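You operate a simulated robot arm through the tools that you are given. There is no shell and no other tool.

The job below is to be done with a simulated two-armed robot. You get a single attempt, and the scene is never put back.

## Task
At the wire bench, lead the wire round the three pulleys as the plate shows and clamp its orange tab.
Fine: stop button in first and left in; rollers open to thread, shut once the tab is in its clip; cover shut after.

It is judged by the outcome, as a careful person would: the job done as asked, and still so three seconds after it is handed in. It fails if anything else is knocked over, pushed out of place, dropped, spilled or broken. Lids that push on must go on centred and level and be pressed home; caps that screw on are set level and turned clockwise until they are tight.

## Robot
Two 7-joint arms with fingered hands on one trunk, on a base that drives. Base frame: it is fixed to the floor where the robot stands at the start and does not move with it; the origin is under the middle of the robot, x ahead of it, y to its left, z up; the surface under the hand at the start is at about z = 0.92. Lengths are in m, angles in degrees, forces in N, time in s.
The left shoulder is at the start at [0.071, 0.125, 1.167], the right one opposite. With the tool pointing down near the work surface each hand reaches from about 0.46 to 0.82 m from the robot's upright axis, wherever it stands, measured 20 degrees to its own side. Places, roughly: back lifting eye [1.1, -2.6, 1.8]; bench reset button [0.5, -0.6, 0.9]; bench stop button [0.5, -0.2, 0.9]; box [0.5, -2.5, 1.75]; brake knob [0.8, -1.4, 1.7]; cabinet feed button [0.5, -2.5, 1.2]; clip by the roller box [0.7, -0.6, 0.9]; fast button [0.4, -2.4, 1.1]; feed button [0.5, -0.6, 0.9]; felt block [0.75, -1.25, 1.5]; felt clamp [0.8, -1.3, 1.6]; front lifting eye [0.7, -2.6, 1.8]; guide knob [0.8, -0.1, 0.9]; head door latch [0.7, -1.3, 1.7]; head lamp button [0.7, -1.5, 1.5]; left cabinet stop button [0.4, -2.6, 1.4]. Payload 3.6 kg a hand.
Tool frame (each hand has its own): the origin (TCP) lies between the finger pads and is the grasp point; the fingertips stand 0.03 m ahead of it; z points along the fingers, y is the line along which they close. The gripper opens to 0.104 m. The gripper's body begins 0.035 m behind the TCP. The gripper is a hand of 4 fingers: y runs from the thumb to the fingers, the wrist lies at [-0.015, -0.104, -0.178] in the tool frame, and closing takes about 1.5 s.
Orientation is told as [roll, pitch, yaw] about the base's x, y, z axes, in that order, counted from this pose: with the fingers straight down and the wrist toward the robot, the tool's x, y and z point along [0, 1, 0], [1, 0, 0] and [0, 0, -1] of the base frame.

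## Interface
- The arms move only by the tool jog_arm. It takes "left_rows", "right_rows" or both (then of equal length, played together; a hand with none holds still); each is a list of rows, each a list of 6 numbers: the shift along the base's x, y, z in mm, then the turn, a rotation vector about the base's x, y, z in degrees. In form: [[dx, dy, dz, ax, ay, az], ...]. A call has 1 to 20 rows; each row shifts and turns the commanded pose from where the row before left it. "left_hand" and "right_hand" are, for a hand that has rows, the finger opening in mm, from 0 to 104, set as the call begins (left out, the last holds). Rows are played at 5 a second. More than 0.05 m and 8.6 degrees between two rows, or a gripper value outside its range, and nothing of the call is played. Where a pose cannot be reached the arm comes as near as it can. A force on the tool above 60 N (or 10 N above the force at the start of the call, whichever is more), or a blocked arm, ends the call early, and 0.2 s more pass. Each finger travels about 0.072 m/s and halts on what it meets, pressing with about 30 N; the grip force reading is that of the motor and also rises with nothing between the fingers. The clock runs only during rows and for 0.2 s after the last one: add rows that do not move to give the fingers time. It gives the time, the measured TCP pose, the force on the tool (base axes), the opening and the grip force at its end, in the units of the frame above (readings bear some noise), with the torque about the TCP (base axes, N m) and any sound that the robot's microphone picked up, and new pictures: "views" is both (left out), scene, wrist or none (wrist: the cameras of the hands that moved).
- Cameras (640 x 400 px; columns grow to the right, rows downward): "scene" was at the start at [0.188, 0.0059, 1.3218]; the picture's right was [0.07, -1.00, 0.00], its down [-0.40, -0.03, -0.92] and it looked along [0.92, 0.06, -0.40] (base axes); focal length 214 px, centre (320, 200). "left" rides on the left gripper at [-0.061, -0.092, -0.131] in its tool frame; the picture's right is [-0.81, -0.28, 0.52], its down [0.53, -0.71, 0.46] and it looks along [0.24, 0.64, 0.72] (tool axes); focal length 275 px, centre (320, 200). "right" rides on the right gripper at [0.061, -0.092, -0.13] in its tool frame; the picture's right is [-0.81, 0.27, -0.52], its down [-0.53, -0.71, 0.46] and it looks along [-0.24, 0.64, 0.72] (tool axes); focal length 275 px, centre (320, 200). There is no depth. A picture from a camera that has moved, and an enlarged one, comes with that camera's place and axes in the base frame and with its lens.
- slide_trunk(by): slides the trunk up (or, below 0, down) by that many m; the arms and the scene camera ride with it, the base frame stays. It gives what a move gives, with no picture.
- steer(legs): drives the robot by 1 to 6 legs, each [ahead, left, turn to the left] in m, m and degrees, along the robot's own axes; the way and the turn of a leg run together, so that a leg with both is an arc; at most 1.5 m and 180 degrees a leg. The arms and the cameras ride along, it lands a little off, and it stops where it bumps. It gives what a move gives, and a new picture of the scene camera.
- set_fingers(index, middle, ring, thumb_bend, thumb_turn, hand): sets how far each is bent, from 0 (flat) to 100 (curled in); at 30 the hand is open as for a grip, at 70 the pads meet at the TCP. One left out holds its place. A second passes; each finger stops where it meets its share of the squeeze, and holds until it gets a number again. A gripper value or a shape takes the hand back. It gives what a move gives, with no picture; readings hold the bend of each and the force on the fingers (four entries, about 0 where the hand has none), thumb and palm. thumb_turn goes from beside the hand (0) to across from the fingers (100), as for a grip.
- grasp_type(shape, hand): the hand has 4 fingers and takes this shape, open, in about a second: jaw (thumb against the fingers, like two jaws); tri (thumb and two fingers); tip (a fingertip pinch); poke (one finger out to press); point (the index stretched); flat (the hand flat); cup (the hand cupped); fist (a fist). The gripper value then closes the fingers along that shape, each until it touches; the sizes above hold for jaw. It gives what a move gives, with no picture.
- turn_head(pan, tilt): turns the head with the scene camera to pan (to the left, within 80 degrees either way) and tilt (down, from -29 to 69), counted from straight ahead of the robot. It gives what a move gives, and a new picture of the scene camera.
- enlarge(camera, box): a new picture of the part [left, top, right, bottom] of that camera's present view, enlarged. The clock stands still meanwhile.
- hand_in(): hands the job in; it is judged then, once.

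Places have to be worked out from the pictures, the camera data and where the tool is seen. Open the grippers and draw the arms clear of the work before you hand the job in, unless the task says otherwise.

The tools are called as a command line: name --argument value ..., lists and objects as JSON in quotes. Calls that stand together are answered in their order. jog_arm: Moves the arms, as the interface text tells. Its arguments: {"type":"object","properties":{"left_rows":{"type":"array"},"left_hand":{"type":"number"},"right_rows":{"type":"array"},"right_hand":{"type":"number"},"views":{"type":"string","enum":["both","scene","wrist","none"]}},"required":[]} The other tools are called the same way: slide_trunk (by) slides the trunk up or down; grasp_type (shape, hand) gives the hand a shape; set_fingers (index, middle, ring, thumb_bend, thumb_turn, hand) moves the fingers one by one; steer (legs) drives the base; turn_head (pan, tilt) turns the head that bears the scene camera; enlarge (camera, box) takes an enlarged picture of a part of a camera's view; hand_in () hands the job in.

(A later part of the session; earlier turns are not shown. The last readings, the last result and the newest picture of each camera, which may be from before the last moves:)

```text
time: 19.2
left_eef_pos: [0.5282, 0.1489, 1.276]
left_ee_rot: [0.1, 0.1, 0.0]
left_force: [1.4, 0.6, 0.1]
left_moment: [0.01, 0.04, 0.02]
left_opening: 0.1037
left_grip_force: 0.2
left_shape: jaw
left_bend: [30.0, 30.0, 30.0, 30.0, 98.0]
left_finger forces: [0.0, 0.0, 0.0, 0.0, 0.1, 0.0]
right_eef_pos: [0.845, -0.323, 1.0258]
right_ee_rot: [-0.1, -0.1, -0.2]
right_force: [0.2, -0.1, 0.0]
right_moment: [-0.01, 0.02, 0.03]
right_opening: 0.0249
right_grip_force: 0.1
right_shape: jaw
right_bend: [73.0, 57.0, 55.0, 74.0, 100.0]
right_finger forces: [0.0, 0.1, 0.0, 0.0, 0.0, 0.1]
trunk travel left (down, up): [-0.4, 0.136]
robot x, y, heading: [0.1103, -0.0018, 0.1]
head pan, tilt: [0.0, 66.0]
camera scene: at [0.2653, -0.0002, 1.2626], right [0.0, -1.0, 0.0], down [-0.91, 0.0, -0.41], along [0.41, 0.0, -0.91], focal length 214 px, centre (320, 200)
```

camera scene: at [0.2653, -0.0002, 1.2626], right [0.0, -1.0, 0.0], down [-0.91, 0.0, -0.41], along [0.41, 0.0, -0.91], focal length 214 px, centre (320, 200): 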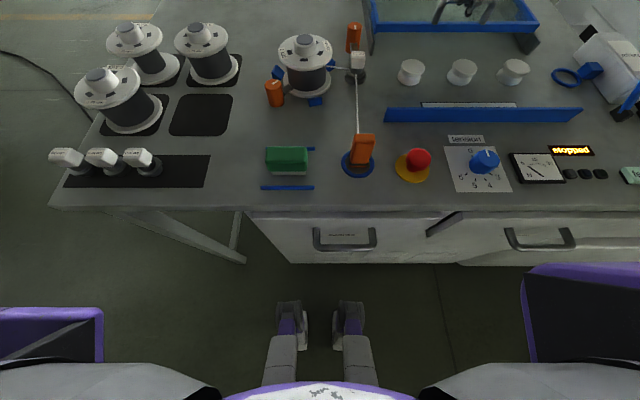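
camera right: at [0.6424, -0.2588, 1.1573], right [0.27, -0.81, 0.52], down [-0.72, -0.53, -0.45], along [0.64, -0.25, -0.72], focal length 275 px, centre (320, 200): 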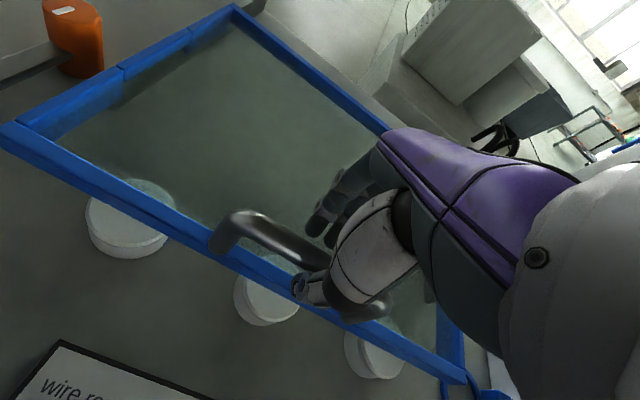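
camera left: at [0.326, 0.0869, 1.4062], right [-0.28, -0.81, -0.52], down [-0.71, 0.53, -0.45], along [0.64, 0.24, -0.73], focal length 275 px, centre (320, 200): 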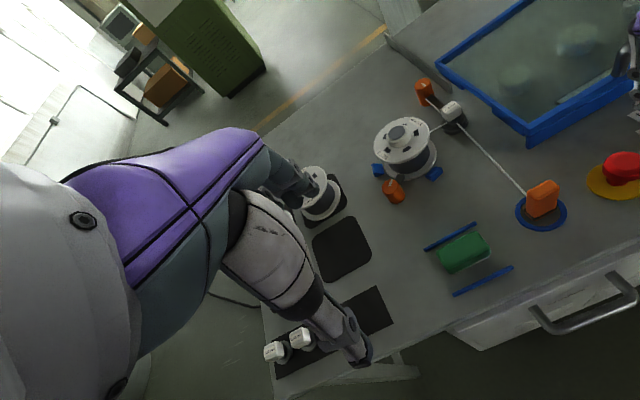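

Still no resistance. I push another 3 cm for finger clearance behind the middle pulley.

steer --legs '[[0.03, 0, 0]]'

enlarge --camera "scene" --box '[340, 0, 596, 160]'

```text
time: 20.0
left_eef_pos: [0.5557, 0.15, 1.2763]
left_ee_rot: [0.0, 0.0, 0.0]
left_force: [0.0, -0.3, -0.4]
left_moment: [0.02, 0.01, -0.01]
left_opening: 0.1035
left_grip_force: 0.1
left_shape: jaw
left_bend: [30.0, 30.0, 30.0, 30.0, 98.0]
left_finger forces: [0.0, 0.0, 0.0, 0.0, 0.0, 0.1]
right_eef_pos: [0.8733, -0.3198, 1.0274]
right_ee_rot: [0.0, -0.1, -0.2]
right_force: [-0.8, -0.8, 0.5]
right_moment: [-0.01, 0.03, 0.0]
right_opening: 0.0253
right_grip_force: 0.0
right_shape: jaw
right_bend: [73.0, 57.0, 55.0, 74.0, 100.0]
right_finger forces: [0.0, 0.1, 0.0, 0.0, 1.2, 0.0]
trunk travel left (down, up): [-0.4, 0.136]
robot x, y, heading: [0.1416, 0.0007, 0.4]
head pan, tilt: [0.0, 66.0]
camera scene: at [0.2933, -0.0001, 1.2627], right [0.0, -1.0, 0.0], down [-0.91, 0.0, -0.41], along [0.41, 0.0, -0.91], focal length 214 px, centre (320, 200)
```

scene: 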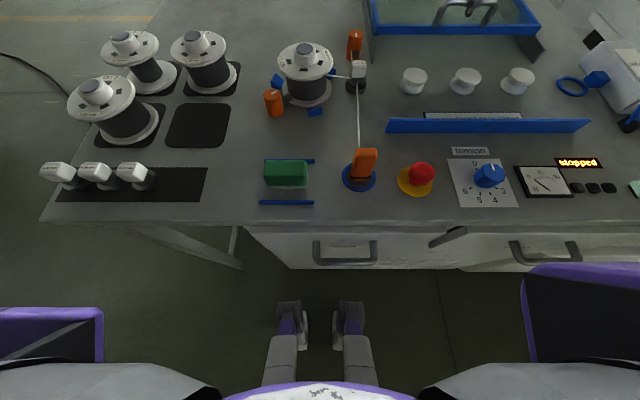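

```text
2.50 times, centred on (468, 80) of scene
camera zoom: at [0.2933, -0.0001, 1.2627], right [0.0, -1.0, 0.0], down [-0.91, 0.0, -0.41], along [0.41, 0.0, -0.91], focal length 536 px, centre (-50, 500)
```

zoom: 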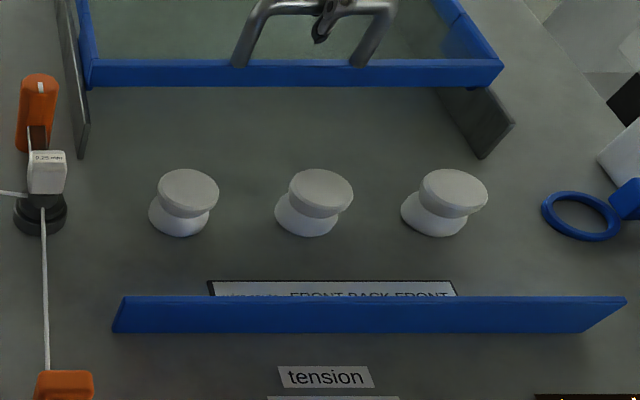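

The cover front edge is now near x ≈ 0.865, well behind the pulleys. I open the right hand, lift it clear of the handle and back it off.

jog_arm --right_rows '[[0, 0, 0, 0, 0, 0], [0, 0, 0, 0, 0, 0], [0, 0, 0, 0, 0, 0], [0, 0, 0, 0, 0, 0], [0, 0, 20, 0, 0, 0], [0, 0, 30, 0, 0, 0], [0, 0, 30, 0, 0, 0], [0, 0, 30, 0, 0, 0], [-20, 0, 20, 0, 0, 0], [0, 0, 0, 0, 0, 0]]' --right_hand 80

```text
time: 22.2
left_eef_pos: [0.5543, 0.1489, 1.2768]
left_ee_rot: [-0.1, -0.1, 0.1]
left_force: [0.1, -0.4, 0.1]
left_moment: [-0.04, 0.03, 0.0]
left_opening: 0.1037
left_grip_force: 0.1
left_shape: jaw
left_bend: [30.0, 30.0, 30.0, 30.0, 98.0]
left_finger forces: [0.1, 0.0, 0.0, 0.0, 0.0, 0.1]
right_eef_pos: [0.8394, -0.3471, 1.154]
right_ee_rot: [-0.1, 0.0, -0.2]
right_force: [-0.1, 0.1, 0.1]
right_moment: [-0.02, 0.01, 0.01]
right_opening: 0.0797
right_grip_force: 0.0
right_shape: jaw
right_bend: [27.0, 35.0, 32.0, 53.0, 99.0]
right_finger forces: [0.1, 0.0, 0.0, 0.1, 0.0, 0.0]
right hand out of reach, approached as far as the arm can: row 7, 8
trunk travel left (down, up): [-0.4, 0.136]
robot x, y, heading: [0.1402, -0.0027, 0.1]
head pan, tilt: [0.0, 66.0]
camera scene: at [0.2939, 0.0001, 1.2625], right [0.0, -1.0, 0.0], down [-0.91, 0.0, -0.41], along [0.41, 0.0, -0.91], focal length 214 px, centre (320, 200)
camera right: at [0.7477, -0.2853, 1.2864], right [0.27, -0.81, 0.52], down [-0.72, -0.53, -0.45], along [0.64, -0.25, -0.72], focal length 275 px, centre (320, 200)
```

scene: 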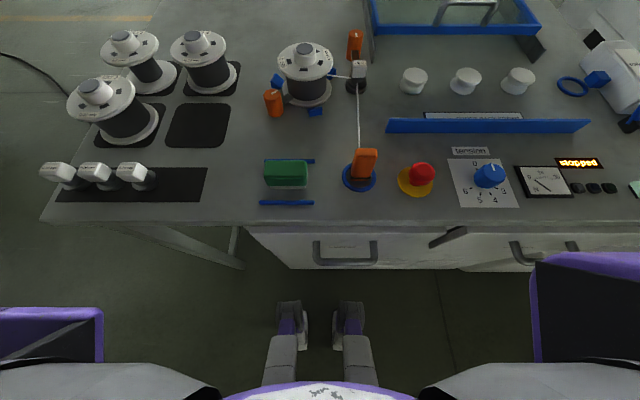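
right: 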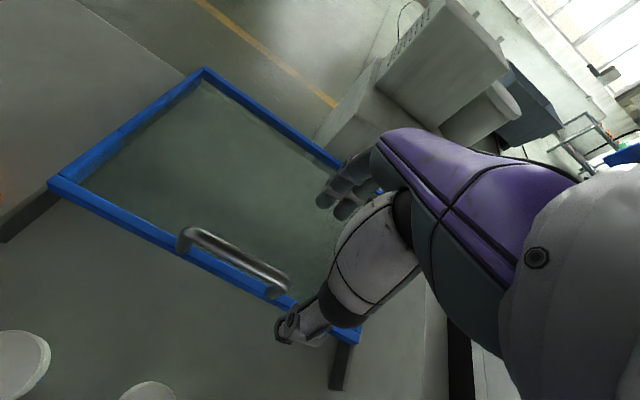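

The hand is clear of the handle. I drive back 8 cm and to the right 20 cm so the right arm covers both the tab and the clip, then look at the roller box.

steer --legs '[[-0.08, 0, 0], [0, -0.2, 0]]'

turn_head --pan -35 --tilt 40

```text
time: 25.3
left_eef_pos: [0.4738, -0.0515, 1.2765]
left_ee_rot: [0.0, 0.0, -0.2]
left_force: [0.2, -1.0, 0.1]
left_moment: [0.01, 0.01, 0.01]
left_opening: 0.1034
left_grip_force: 0.0
left_shape: jaw
left_bend: [30.0, 30.0, 30.0, 30.0, 98.0]
left_finger forces: [0.0, 0.0, 0.0, 0.0, 0.0, 0.0]
right_eef_pos: [0.7574, -0.5494, 1.1549]
right_ee_rot: [-0.1, -0.2, -0.3]
right_force: [-0.5, -0.7, -0.2]
right_moment: [-0.02, -0.02, 0.0]
right_opening: 0.0799
right_grip_force: 0.1
right_shape: jaw
right_bend: [27.0, 35.0, 32.0, 53.0, 99.0]
right_finger forces: [0.0, 0.1, 0.0, 0.1, 0.0, 0.0]
trunk travel left (down, up): [-0.4, 0.136]
robot x, y, heading: [0.0565, -0.1996, -0.0]
head pan, tilt: [0.0, 66.0]
camera scene: at [0.2116, -0.1996, 1.2627], right [0.0, -1.0, 0.0], down [-0.91, 0.0, -0.41], along [0.41, 0.0, -0.91], focal length 214 px, centre (320, 200)
```

scene: 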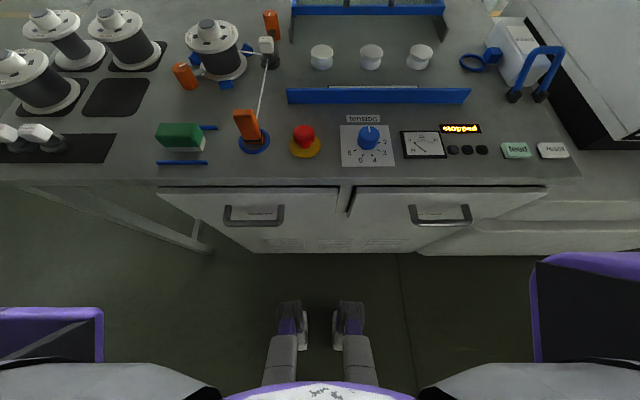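

```text
time: 26.3
left_eef_pos: [0.4751, -0.0517, 1.2762]
left_ee_rot: [0.0, -0.1, -0.2]
left_force: [-0.8, -0.1, -0.5]
left_moment: [0.01, -0.02, -0.01]
left_opening: 0.1037
left_grip_force: 0.0
left_shape: jaw
left_bend: [30.0, 30.0, 30.0, 30.0, 98.0]
left_finger forces: [0.0, 0.0, 0.1, 0.0, 0.0, 0.1]
right_eef_pos: [0.7575, -0.5487, 1.1563]
right_ee_rot: [-0.2, -0.2, -0.4]
right_force: [0.3, -0.3, 0.1]
right_moment: [0.04, 0.0, 0.02]
right_opening: 0.0797
right_grip_force: 0.1
right_shape: jaw
right_bend: [27.0, 35.0, 32.0, 53.0, 99.0]
right_finger forces: [0.0, 0.1, 0.0, 0.1, 0.1, 0.1]
trunk travel left (down, up): [-0.4, 0.136]
robot x, y, heading: [0.0555, -0.2002, -0.1]
head pan, tilt: [-35.0, 40.0]
camera scene: at [0.2217, -0.2481, 1.296], right [-0.58, -0.82, 0.0], down [-0.53, 0.37, -0.77], along [0.63, -0.44, -0.64], focal length 214 px, centre (320, 200)
```

scene: 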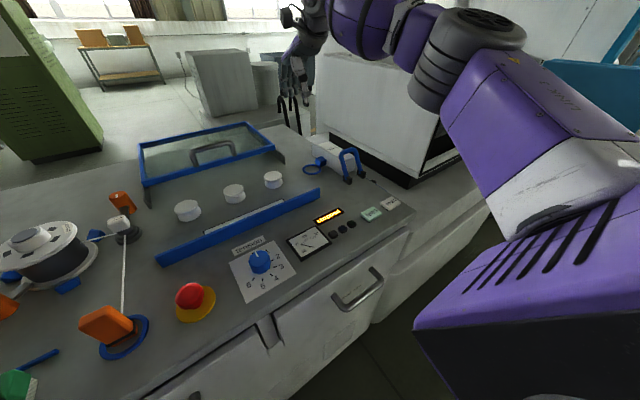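

Now I enlarge the clip, bail and rollers for a detailed look.

enlarge --camera "scene" --box '[280, 120, 408, 200]'

enlarge --camera "right" --box '[0, 200, 320, 400]'

enlarge --camera "scene" --box '[60, 280, 220, 380]'

```text
5.00 times, centred on (344, 160) of scene
camera zoom: at [0.2217, -0.2481, 1.296], right [-0.58, -0.82, 0.0], down [-0.53, 0.37, -0.77], along [0.63, -0.44, -0.64], focal length 1072 px, centre (200, 400)
```

zoom: 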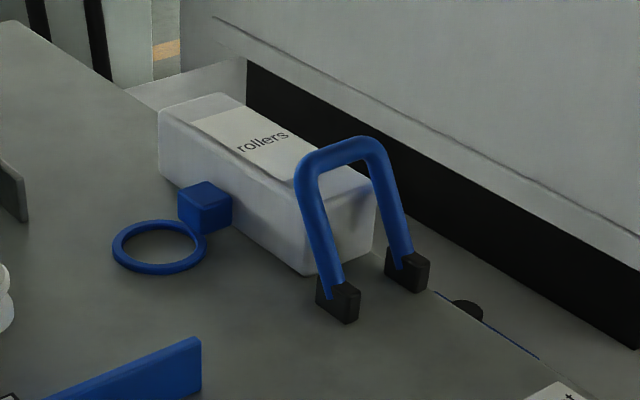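

```text
2.00 times, centred on (160, 300) of right
camera zoom: at [0.6646, -0.4862, 1.2866], right [0.27, -0.81, 0.52], down [-0.72, -0.53, -0.46], along [0.64, -0.25, -0.72], focal length 551 px, centre (640, 0)
```

zoom: 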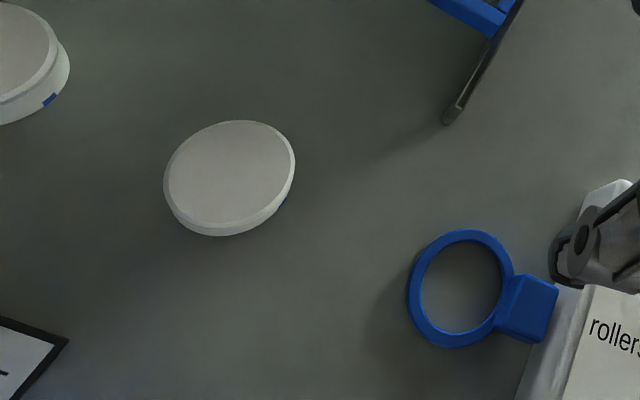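

```text
4.00 times, centred on (140, 330) of scene
camera zoom: at [0.2217, -0.2481, 1.296], right [-0.58, -0.82, 0.0], down [-0.53, 0.37, -0.77], along [0.63, -0.44, -0.64], focal length 858 px, centre (1040, -320)
```

zoom: 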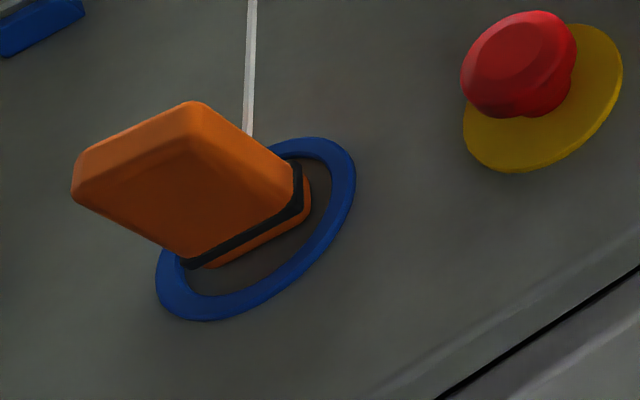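

The clip is a blue ring at about (0.724, -0.569) near bench level with a block on the roller box, and the bail's feet are at (0.607, -0.62/-0.675) with its top leaning back to about (0.650, -0.648, 1.005). I move the right hand to bring its camera over the roller box for a closer look.

jog_arm --right_rows '[[-35, -20, 10, 0, 0, 0], [-40, -28, 0, 0, 0, 0], [-40, -28, 0, 0, 0, 0], [-40, -28, 0, 0, 0, 0], [-40, -28, 0, 0, 0, 0], [-35, -28, 0, 0, 0, 0], [0, 0, 0, 0, 0, 0]]'

```text
time: 27.9
left_eef_pos: [0.4749, -0.0502, 1.2757]
left_ee_rot: [0.0, 0.1, -0.2]
left_force: [-0.2, 0.4, -0.7]
left_moment: [-0.02, 0.02, 0.02]
left_opening: 0.1037
left_grip_force: 0.0
left_shape: jaw
left_bend: [30.0, 30.0, 30.0, 30.0, 98.0]
left_finger forces: [0.1, 0.0, 0.1, 0.0, 0.0, 0.0]
right_eef_pos: [0.5281, -0.7075, 1.1655]
right_ee_rot: [-0.1, 0.1, -0.2]
right_force: [-0.5, -0.1, -0.7]
right_moment: [0.02, 0.0, 0.03]
right_opening: 0.0799
right_grip_force: 0.2
right_shape: jaw
right_bend: [27.0, 35.0, 32.0, 53.0, 99.0]
right_finger forces: [0.0, 0.0, 0.0, 0.0, 0.0, 0.0]
trunk travel left (down, up): [-0.4, 0.136]
robot x, y, heading: [0.0546, -0.2006, -0.3]
head pan, tilt: [-35.0, 40.0]
camera scene: at [0.2222, -0.2477, 1.296], right [-0.58, -0.82, 0.0], down [-0.53, 0.37, -0.77], along [0.63, -0.44, -0.64], focal length 214 px, centre (320, 200)
camera right: at [0.4343, -0.6454, 1.2968], right [0.27, -0.81, 0.52], down [-0.72, -0.53, -0.45], along [0.64, -0.25, -0.72], focal length 275 px, centre (320, 200)
```

scene: 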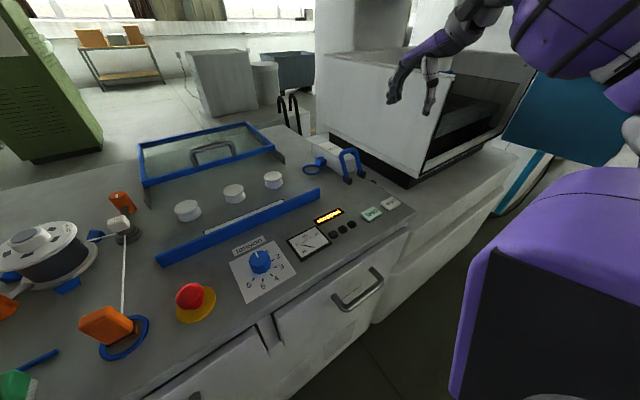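
right: 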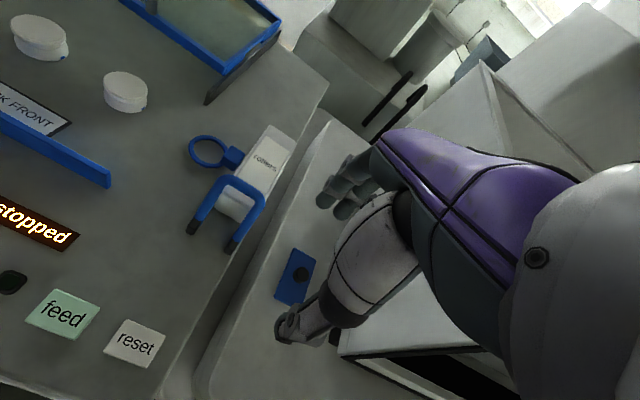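

enlarge --camera "right" --box '[160, 100, 320, 200]'

enlarge --camera "right" --box '[170, 170, 330, 270]'

enlarge --camera "scene" --box '[290, 130, 370, 180]'

```text
4.00 times, centred on (240, 150) of right
camera zoom: at [0.4343, -0.6454, 1.2968], right [0.27, -0.81, 0.52], down [-0.72, -0.53, -0.45], along [0.64, -0.25, -0.72], focal length 1101 px, centre (640, 400)
```

zoom: 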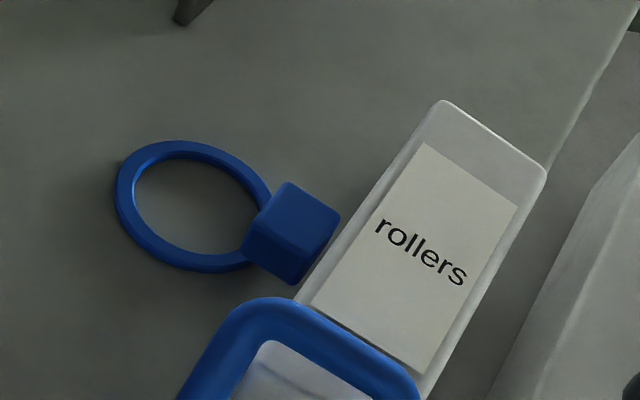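

```text
4.00 times, centred on (250, 220) of right
camera zoom: at [0.4343, -0.6454, 1.2968], right [0.27, -0.81, 0.52], down [-0.72, -0.53, -0.45], along [0.64, -0.25, -0.72], focal length 1101 px, centre (600, 120)
```

zoom: 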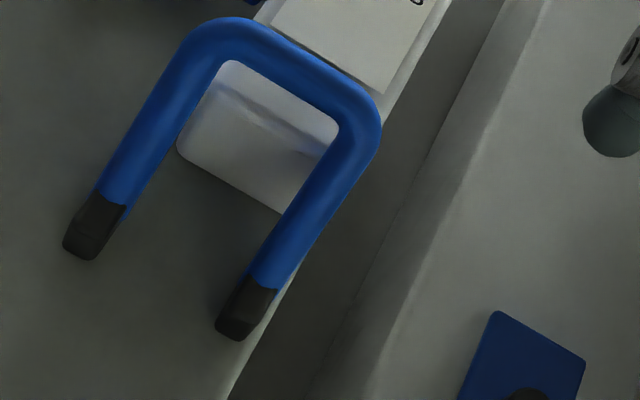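

```text
8.00 times, centred on (330, 155) of scene
camera zoom: at [0.2222, -0.2477, 1.296], right [-0.58, -0.82, 0.0], down [-0.53, 0.37, -0.77], along [0.63, -0.44, -0.64], focal length 1716 px, centre (240, 560)
```

zoom: 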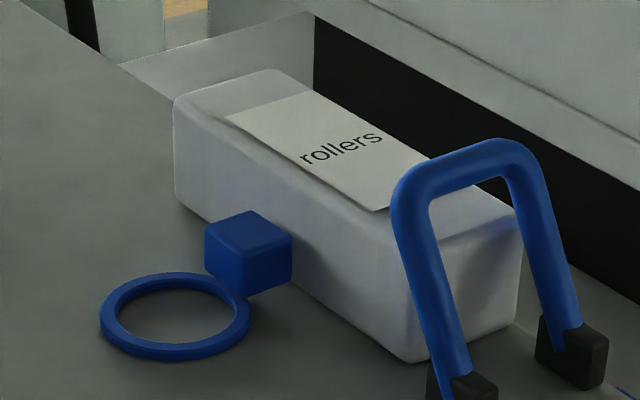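

The roller box is a fixed white block with the bail in front of it, leaning back about 30° almost to the block. I'll find its travel by gripping its top bar lightly: first hover the open right hand above it at (0.650, -0.648).

jog_arm --right_rows '[[30, 15, 0, 0, 0, 0], [31, 15, 0, 0, 0, 0], [31, 15, 0, 0, 0, 0], [30, 14, 0, 0, 0, 0], [0, 0, -30, 0, 0, 0], [0, 0, -35, 0, 0, 0], [0, 0, -30, 0, 0, 0], [0, 0, 0, 0, 0, 0]]' --right_hand 60

```text
time: 29.7
left_eef_pos: [0.4749, -0.0506, 1.2759]
left_ee_rot: [0.0, 0.0, -0.2]
left_force: [0.6, -0.6, -0.1]
left_moment: [0.02, 0.01, -0.02]
left_opening: 0.1037
left_grip_force: 0.2
left_shape: jaw
left_bend: [30.0, 30.0, 30.0, 30.0, 98.0]
left_finger forces: [0.0, 0.0, 0.0, 0.0, 0.0, 0.1]
right_eef_pos: [0.6489, -0.6501, 1.0692]
right_ee_rot: [-0.1, -0.2, -0.4]
right_force: [-0.2, -0.6, 0.5]
right_moment: [-0.03, -0.01, -0.06]
right_opening: 0.0605
right_grip_force: 0.0
right_shape: jaw
right_bend: [74.0, 41.0, 38.0, 66.0, 100.0]
right_finger forces: [0.1, 0.0, 0.1, 0.0, 0.1, 0.1]
trunk travel left (down, up): [-0.4, 0.136]
robot x, y, heading: [0.0558, -0.1978, -0.2]
head pan, tilt: [-35.0, 40.0]
camera scene: at [0.2216, -0.248, 1.296], right [-0.58, -0.82, 0.0], down [-0.53, 0.37, -0.77], along [0.63, -0.44, -0.64], focal length 214 px, centre (320, 200)
camera right: at [0.5555, -0.5877, 1.2001], right [0.27, -0.81, 0.52], down [-0.72, -0.53, -0.46], along [0.64, -0.25, -0.72], focal length 275 px, centre (320, 200)
```

scene: 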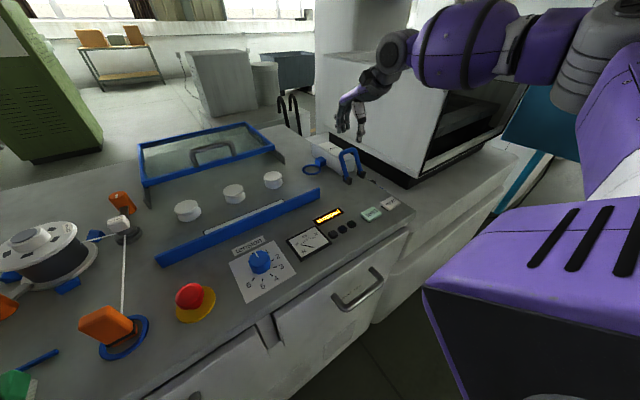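
right: 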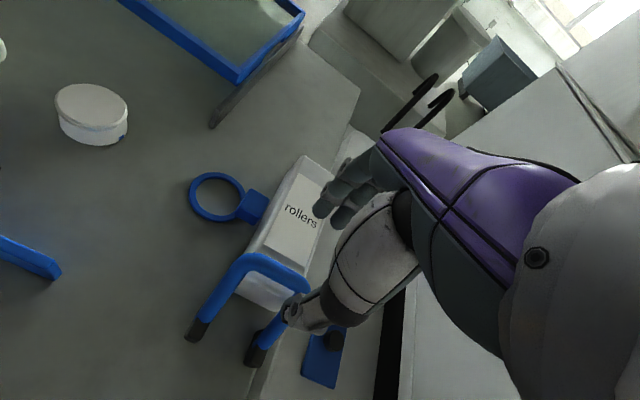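

The bar centre works out at about (0.645, -0.641, 1.005), right under the hand. I lower over it and close gently.

jog_arm --right_rows '[[-1, 4, -20, 0, 0, 0], [-2, 4, -17, 0, 0, 0], [0, 0, -10, 0, 0, 0], [0, 0, 0, 0, 0, 0]]' --views "wrist"

jog_arm --right_rows '[[0, 0, 0, 0, 0, 0], [0, 0, 0, 0, 0, 0], [0, 0, 0, 0, 0, 0], [0, 0, 0, 0, 0, 0]]' --right_hand 20 --views "wrist"

```text
time: 30.7
left_eef_pos: [0.4741, -0.0508, 1.2769]
left_ee_rot: [0.0, 0.0, -0.3]
left_force: [-1.1, -0.7, 1.1]
left_moment: [-0.03, -0.02, 0.01]
left_opening: 0.1036
left_grip_force: 0.0
left_shape: jaw
left_bend: [30.0, 30.0, 30.0, 30.0, 98.0]
left_finger forces: [0.0, 0.1, 0.1, 0.1, 0.0, 0.0]
right_eef_pos: [0.6459, -0.6433, 1.0241]
right_ee_rot: [-0.2, 0.0, -0.2]
right_force: [-0.3, 0.4, 0.0]
right_moment: [0.0, 0.0, 0.02]
right_opening: 0.0604
right_grip_force: 0.1
right_shape: jaw
right_bend: [74.0, 41.0, 38.0, 66.0, 100.0]
right_finger forces: [0.1, 0.0, 0.1, 0.0, 0.0, 0.1]
trunk travel left (down, up): [-0.4, 0.136]
robot x, y, heading: [0.0536, -0.1961, -0.3]
head pan, tilt: [-35.0, 40.0]
camera right: at [0.5541, -0.58, 1.1546], right [0.27, -0.81, 0.52], down [-0.72, -0.53, -0.46], along [0.64, -0.25, -0.72], focal length 275 px, centre (320, 200)
```

right: 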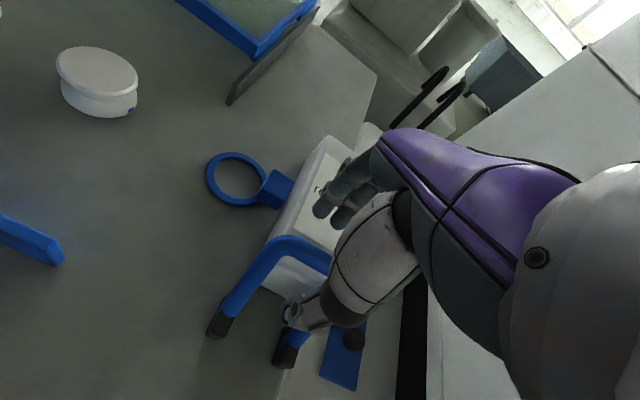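

```text
time: 31.7
left_eef_pos: [0.474, -0.0506, 1.2774]
left_ee_rot: [-0.1, 0.1, -0.2]
left_force: [-0.3, 0.0, 0.2]
left_moment: [0.01, 0.01, 0.01]
left_opening: 0.1037
left_grip_force: 0.1
left_shape: jaw
left_bend: [30.0, 30.0, 30.0, 30.0, 98.0]
left_finger forces: [0.0, 0.0, 0.1, 0.0, 0.1, 0.0]
right_eef_pos: [0.6467, -0.6422, 1.0237]
right_ee_rot: [-0.2, -0.1, -0.5]
right_force: [-0.1, -0.1, -0.7]
right_moment: [-0.02, 0.02, -0.04]
right_opening: 0.0204
right_grip_force: 0.0
right_shape: jaw
right_bend: [73.0, 59.0, 57.0, 74.0, 100.0]
right_finger forces: [0.1, 0.1, 0.0, 0.1, 0.1, 0.0]
trunk travel left (down, up): [-0.4, 0.136]
robot x, y, heading: [0.0577, -0.2001, -0.2]
head pan, tilt: [-35.0, 40.0]
camera right: at [0.5542, -0.5802, 1.1547], right [0.27, -0.81, 0.52], down [-0.72, -0.53, -0.46], along [0.64, -0.25, -0.72], focal length 275 px, centre (320, 200)
```

right: 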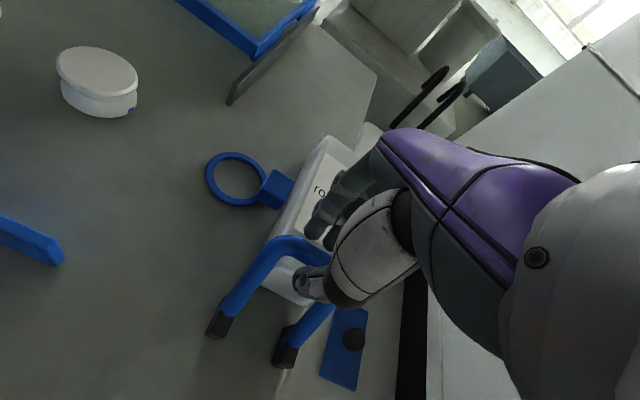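

The fingers form a loose ring round the bar. I lower 7 mm more and pull the bail gently toward the robot in small steps, following its arc, to see whether it moves.

jog_arm --right_rows '[[0, 0, -7, 0, 0, 0], [-5, 0, 2, 0, 0, 0], [-5, 0, 2, 0, 0, 0], [-5, 0, 1, 0, 0, 0], [-5, 0, 1, 0, 0, 0], [0, 0, 0, 0, 0, 0]]'

```text
time: 33.1
left_eef_pos: [0.4749, -0.0513, 1.2761]
left_ee_rot: [0.0, 0.0, -0.2]
left_force: [-0.1, 0.0, 0.2]
left_moment: [-0.01, 0.0, -0.01]
left_opening: 0.1039
left_grip_force: 0.1
left_shape: jaw
left_bend: [30.0, 30.0, 30.0, 30.0, 98.0]
left_finger forces: [0.1, 0.1, 0.0, 0.0, 0.0, 0.0]
right_eef_pos: [0.6259, -0.6419, 1.0231]
right_ee_rot: [-0.1, 0.0, -0.4]
right_force: [1.2, 1.3, 1.0]
right_moment: [0.04, -0.07, 0.02]
right_opening: 0.0204
right_grip_force: 0.0
right_shape: jaw
right_bend: [73.0, 58.0, 57.0, 74.0, 100.0]
right_finger forces: [0.4, 0.6, 0.6, 0.1, 0.1, 0.0]
trunk travel left (down, up): [-0.4, 0.136]
robot x, y, heading: [0.0592, -0.1996, -0.3]
head pan, tilt: [-35.0, 40.0]
camera scene: at [0.2219, -0.2481, 1.296], right [-0.58, -0.82, 0.0], down [-0.53, 0.37, -0.77], along [0.63, -0.44, -0.64], focal length 214 px, centre (320, 200)
camera right: at [0.5343, -0.5794, 1.1535], right [0.27, -0.81, 0.52], down [-0.72, -0.53, -0.46], along [0.64, -0.25, -0.72], focal length 275 px, centre (320, 200)
```

scene: 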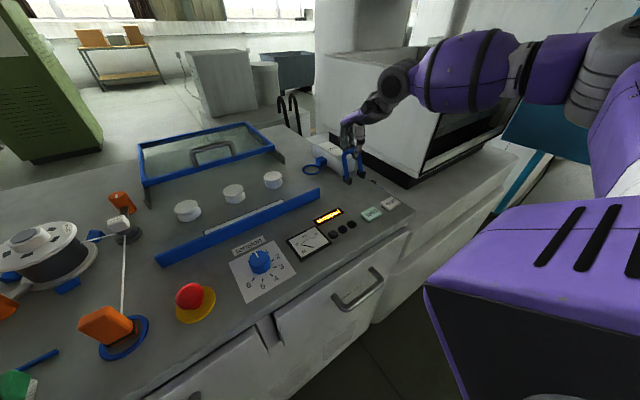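
right: 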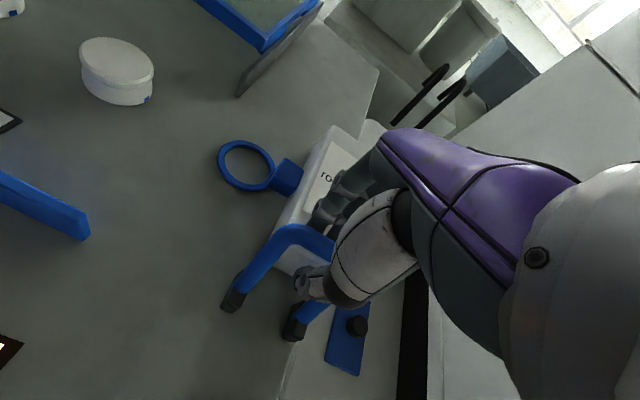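

The bail swings forward with about 1 N. I continue pulling it through vertical and forward.

jog_arm --right_rows '[[-6, 0, 1, 0, 0, 0], [-6, 0, 0, 0, 0, 0], [-6, 0, 0, 0, 0, 0], [-6, 0, -1, 0, 0, 0], [-6, 0, -1, 0, 0, 0], [-6, 0, -2, 0, 0, 0], [-6, 0, -3, 0, 0, 0], [0, 0, 0, 0, 0, 0]]'

```text
time: 34.9
left_eef_pos: [0.4736, -0.051, 1.2762]
left_ee_rot: [0.0, 0.0, -0.2]
left_force: [-0.2, 1.2, 0.1]
left_moment: [-0.01, -0.03, -0.04]
left_opening: 0.1035
left_grip_force: 0.2
left_shape: jaw
left_bend: [30.0, 30.0, 30.0, 30.0, 98.0]
left_finger forces: [0.0, 0.0, 0.0, 0.0, 0.0, 0.1]
right_eef_pos: [0.5832, -0.6423, 1.0176]
right_ee_rot: [-0.1, 0.0, -0.4]
right_force: [-1.3, 0.8, -1.6]
right_moment: [0.04, 0.02, -0.01]
right_opening: 0.0205
right_grip_force: 0.1
right_shape: jaw
right_bend: [73.0, 59.0, 57.0, 73.0, 100.0]
right_finger forces: [0.0, 0.1, 0.0, 0.0, 1.5, 0.0]
trunk travel left (down, up): [-0.4, 0.136]
robot x, y, heading: [0.0574, -0.1993, -0.4]
head pan, tilt: [-35.0, 40.0]
camera scene: at [0.2215, -0.2482, 1.296], right [-0.58, -0.82, 0.0], down [-0.53, 0.37, -0.77], along [0.63, -0.44, -0.64], focal length 214 px, centre (320, 200)
camera right: at [0.4912, -0.5799, 1.148], right [0.27, -0.81, 0.52], down [-0.72, -0.53, -0.46], along [0.64, -0.25, -0.72], focal length 275 px, centre (320, 200)
```

scene: 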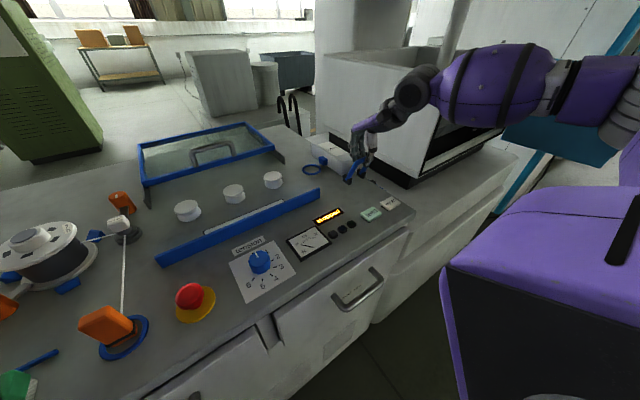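
right: 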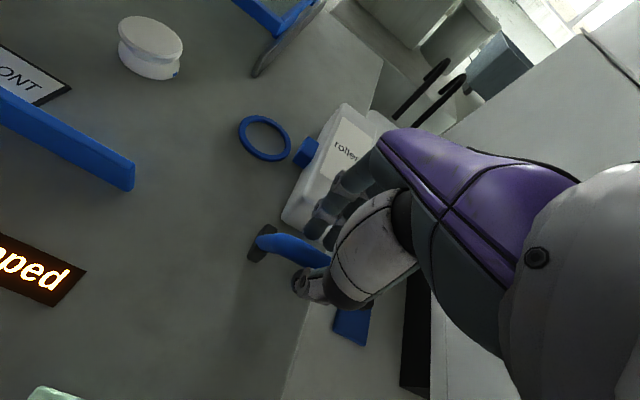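

The bail moved well forward, and something changed at the clip: a gap seems to have opened between ring and block. I enlarge to check.

enlarge --camera "right" --box '[220, 90, 380, 190]'

enlarge --camera "scene" --box '[290, 130, 370, 180]'

enlarge --camera "right" --box '[220, 200, 380, 300]'

```text
4.00 times, centred on (300, 140) of right
camera zoom: at [0.4912, -0.5799, 1.148], right [0.27, -0.81, 0.52], down [-0.72, -0.53, -0.46], along [0.64, -0.25, -0.72], focal length 1101 px, centre (400, 440)
```

zoom: 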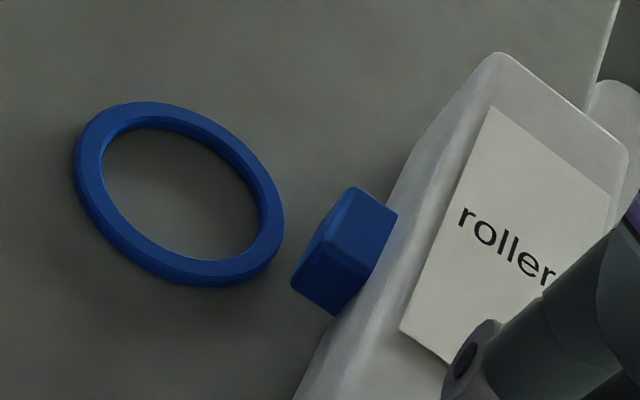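

```text
8.00 times, centred on (330, 155) of scene
camera zoom: at [0.2215, -0.2482, 1.296], right [-0.58, -0.82, 0.0], down [-0.53, 0.37, -0.77], along [0.63, -0.44, -0.64], focal length 1716 px, centre (240, 560)
```

zoom: 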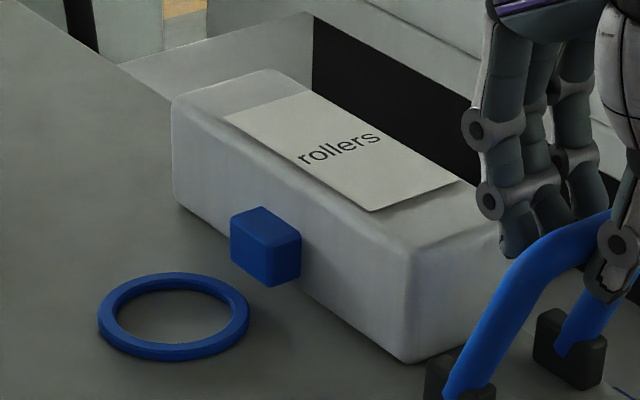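

```text
4.00 times, centred on (300, 250) of right
camera zoom: at [0.4912, -0.5799, 1.148], right [0.27, -0.81, 0.52], down [-0.72, -0.53, -0.46], along [0.64, -0.25, -0.72], focal length 1101 px, centre (400, 0)
```

zoom: 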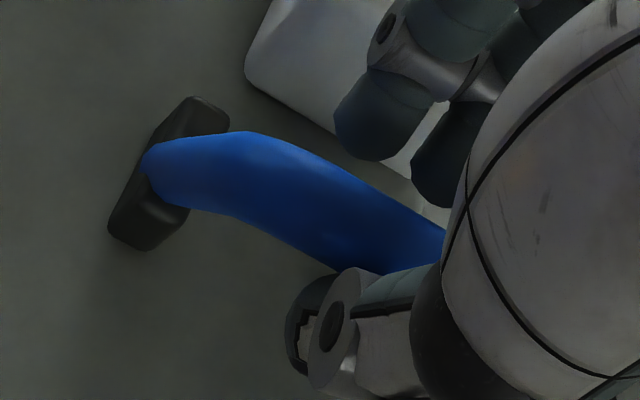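

Moving the bail forward retracts the blue block from the ring, so forward is open and back is shut. I continue to the forward end of its travel.

jog_arm --right_rows '[[-6, 0, -3, 0, 0, 0], [-6, 0, -3, 0, 0, 0], [-6, 0, -4, 0, 0, 0], [-6, 0, -5, 0, 0, 0], [0, 0, 0, 0, 0, 0]]'

enlarge --camera "scene" --box '[290, 130, 370, 180]'

```text
time: 36.1
left_eef_pos: [0.4755, -0.0494, 1.2762]
left_ee_rot: [0.0, 0.0, -0.2]
left_force: [-0.3, 0.7, 0.8]
left_moment: [0.02, 0.03, -0.01]
left_opening: 0.1039
left_grip_force: 0.1
left_shape: jaw
left_bend: [30.0, 30.0, 30.0, 30.0, 98.0]
left_finger forces: [0.1, 0.0, 0.1, 0.1, 0.0, 0.0]
right_eef_pos: [0.5611, -0.641, 1.0031]
right_ee_rot: [-0.1, -0.2, -0.3]
right_force: [7.1, 2.5, 8.2]
right_moment: [-0.24, -0.4, 0.25]
right_opening: 0.0199
right_grip_force: 0.1
right_shape: jaw
right_bend: [73.0, 59.0, 51.0, 74.0, 100.0]
right_finger forces: [0.0, 0.1, 10.3, 0.2, 0.0, 0.0]
trunk travel left (down, up): [-0.4, 0.136]
robot x, y, heading: [0.0554, -0.1965, -0.3]
head pan, tilt: [-35.0, 40.0]
camera scene: at [0.222, -0.2472, 1.2961], right [-0.58, -0.82, 0.0], down [-0.53, 0.37, -0.77], along [0.63, -0.44, -0.64], focal length 214 px, centre (320, 200)
camera right: at [0.4678, -0.5789, 1.1344], right [0.27, -0.81, 0.52], down [-0.71, -0.53, -0.46], along [0.65, -0.25, -0.72], focal length 275 px, centre (320, 200)
```

scene: 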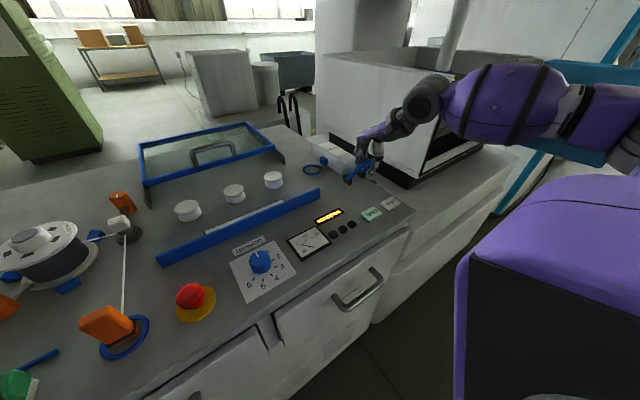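
right: 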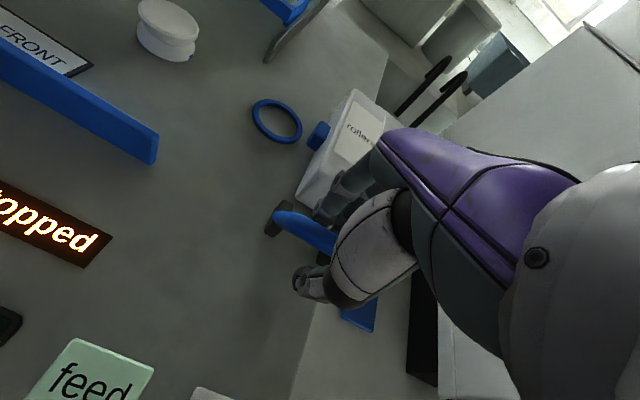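

```text
8.00 times, centred on (330, 155) of scene
camera zoom: at [0.222, -0.2472, 1.2961], right [-0.58, -0.82, 0.0], down [-0.53, 0.37, -0.77], along [0.63, -0.44, -0.64], focal length 1716 px, centre (240, 560)
```

zoom: 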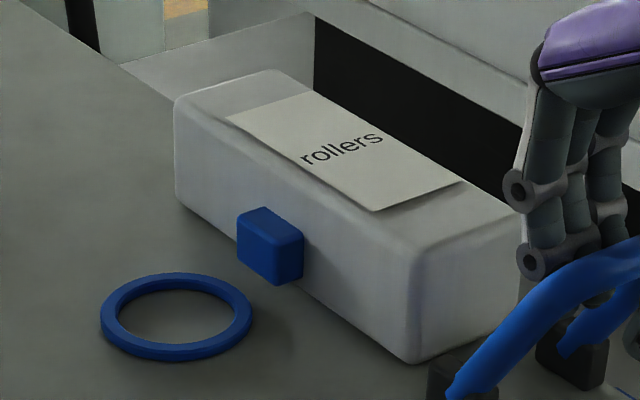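

The block has retracted further and there is now about 10 N of resistance, suggesting the forward end is near. I try a few more millimetres along the arc to confirm the stop.

jog_arm --right_rows '[[-4, 0, -4, 0, 0, 0], [-3, 0, -3, 0, 0, 0], [0, 0, 0, 0, 0, 0]]'

enlarge --camera "scene" --box '[290, 130, 390, 192]'

```text
time: 36.9
left_eef_pos: [0.4763, -0.0487, 1.277]
left_ee_rot: [-0.1, -0.1, -0.1]
left_force: [-0.4, -0.3, 0.7]
left_moment: [-0.01, -0.01, -0.01]
left_opening: 0.1037
left_grip_force: 0.1
left_shape: jaw
left_bend: [30.0, 30.0, 30.0, 30.0, 98.0]
left_finger forces: [0.1, 0.0, 0.1, 0.1, 0.0, 0.0]
right_eef_pos: [0.5528, -0.6389, 0.9944]
right_ee_rot: [-0.1, 0.0, -0.2]
right_force: [7.5, 12.7, 5.9]
right_moment: [0.21, -0.3, 0.6]
right_opening: 0.0198
right_grip_force: 0.2
right_shape: jaw
right_bend: [73.0, 59.0, 47.0, 74.0, 100.0]
right_finger forces: [0.9, 0.1, 16.6, 0.0, 0.1, 0.0]
trunk travel left (down, up): [-0.4, 0.136]
robot x, y, heading: [0.0576, -0.1955, -0.5]
head pan, tilt: [-35.0, 40.0]
camera scene: at [0.2223, -0.2461, 1.2959], right [-0.58, -0.82, 0.0], down [-0.53, 0.37, -0.77], along [0.63, -0.44, -0.64], focal length 214 px, centre (320, 200)
camera right: at [0.4612, -0.5777, 1.1255], right [0.27, -0.81, 0.52], down [-0.72, -0.53, -0.45], along [0.64, -0.25, -0.73], focal length 275 px, centre (320, 200)
```

scene: 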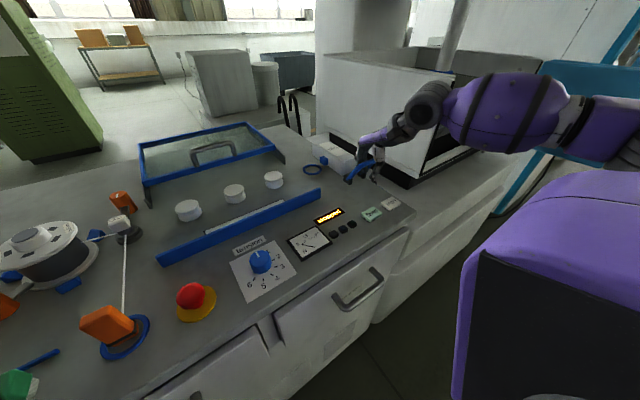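
right: 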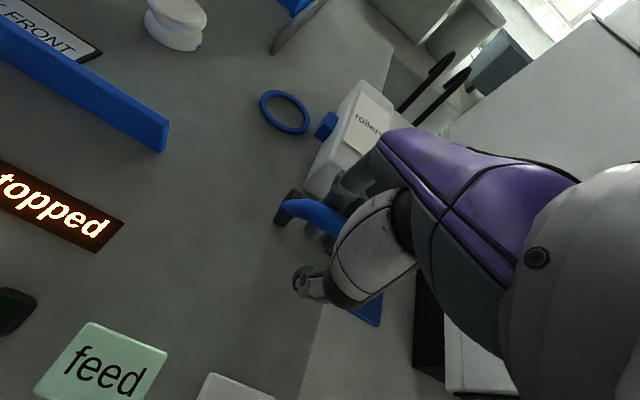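

```text
6.40 times, centred on (340, 161) of scene
camera zoom: at [0.2223, -0.2461, 1.2959], right [-0.58, -0.82, 0.0], down [-0.53, 0.37, -0.77], along [0.63, -0.44, -0.64], focal length 1373 px, centre (192, 450)
```

zoom: 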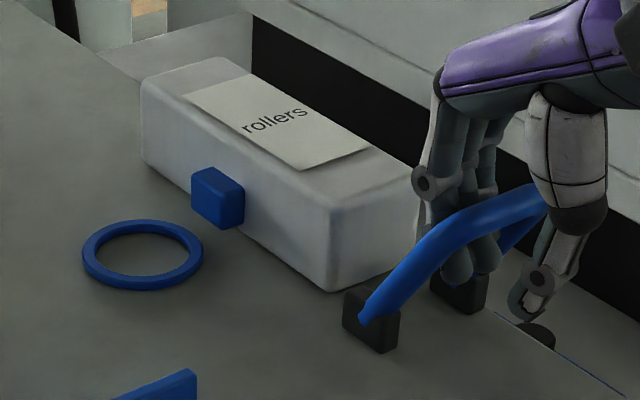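

The bail is now about 45° forward and the block is retracted; the ring finger seems to be rubbing the bail's leg. I open the hand and lift away to see whether the bail stays put.

jog_arm --right_rows '[[2, -2, 0, 0, 0, 0], [0, 0, 0, 0, 0, 0], [0, 0, 0, 0, 0, 0], [0, 0, 20, 0, 0, 0], [0, 0, 30, 0, 0, 0], [0, 0, 40, 0, 0, 0], [0, 0, 0, 0, 0, 0]]' --right_hand 50

enlarge --camera "scene" --box '[290, 130, 390, 192]'

enlarge --camera "right" --box '[180, 100, 340, 300]'

```text
time: 38.5
left_eef_pos: [0.4749, -0.0504, 1.2768]
left_ee_rot: [0.0, 0.0, -0.2]
left_force: [0.8, -0.9, -0.8]
left_moment: [-0.01, 0.03, 0.02]
left_opening: 0.1037
left_grip_force: 0.0
left_shape: jaw
left_bend: [30.0, 30.0, 30.0, 30.0, 98.0]
left_finger forces: [0.0, 0.1, 0.0, 0.0, 0.0, 0.0]
right_eef_pos: [0.5532, -0.642, 1.0835]
right_ee_rot: [-0.1, 0.0, -0.5]
right_force: [-0.3, -0.5, 0.0]
right_moment: [0.01, -0.01, -0.04]
right_opening: 0.0495
right_grip_force: 0.1
right_shape: jaw
right_bend: [74.0, 45.0, 42.0, 71.0, 100.0]
right_finger forces: [0.0, 0.0, 0.0, 0.0, 0.0, 0.0]
trunk travel left (down, up): [-0.4, 0.136]
robot x, y, heading: [0.0603, -0.2026, -0.3]
head pan, tilt: [-35.0, 40.0]
camera scene: at [0.2218, -0.2484, 1.2959], right [-0.58, -0.82, 0.0], down [-0.53, 0.37, -0.77], along [0.63, -0.44, -0.64], focal length 214 px, centre (320, 200)
camera right: at [0.4607, -0.5796, 1.215], right [0.27, -0.81, 0.52], down [-0.72, -0.53, -0.46], along [0.64, -0.25, -0.72], focal length 275 px, centre (320, 200)
```

scene: 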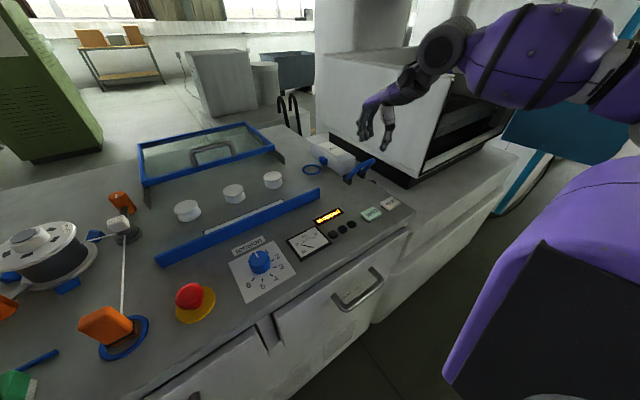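
right: 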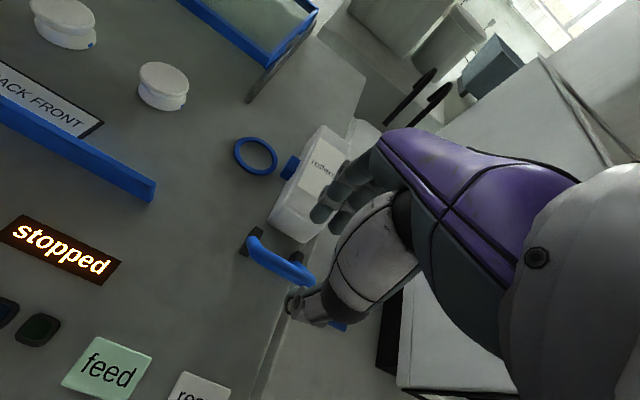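

```text
6.40 times, centred on (340, 161) of scene
camera zoom: at [0.2218, -0.2484, 1.2959], right [-0.58, -0.82, 0.0], down [-0.53, 0.37, -0.77], along [0.63, -0.44, -0.64], focal length 1373 px, centre (192, 450)
```

zoom: 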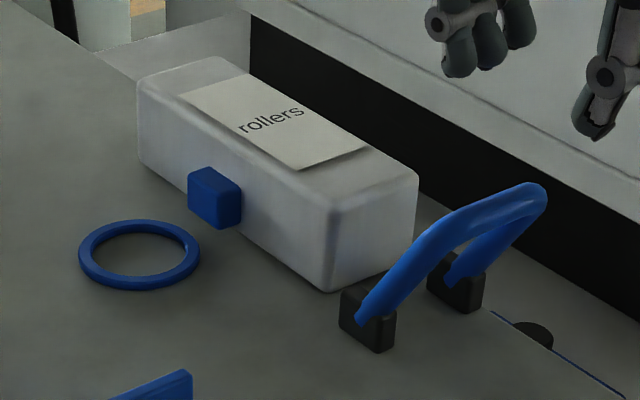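

```text
2.00 times, centred on (260, 200) of right
camera zoom: at [0.4607, -0.5796, 1.215], right [0.27, -0.81, 0.52], down [-0.72, -0.53, -0.46], along [0.64, -0.25, -0.72], focal length 551 px, centre (440, 200)
```

zoom: 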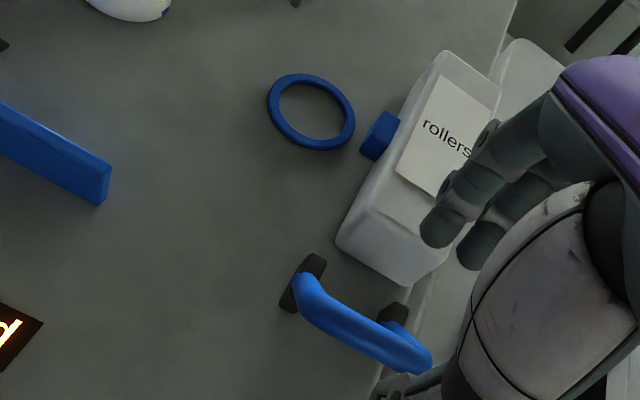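

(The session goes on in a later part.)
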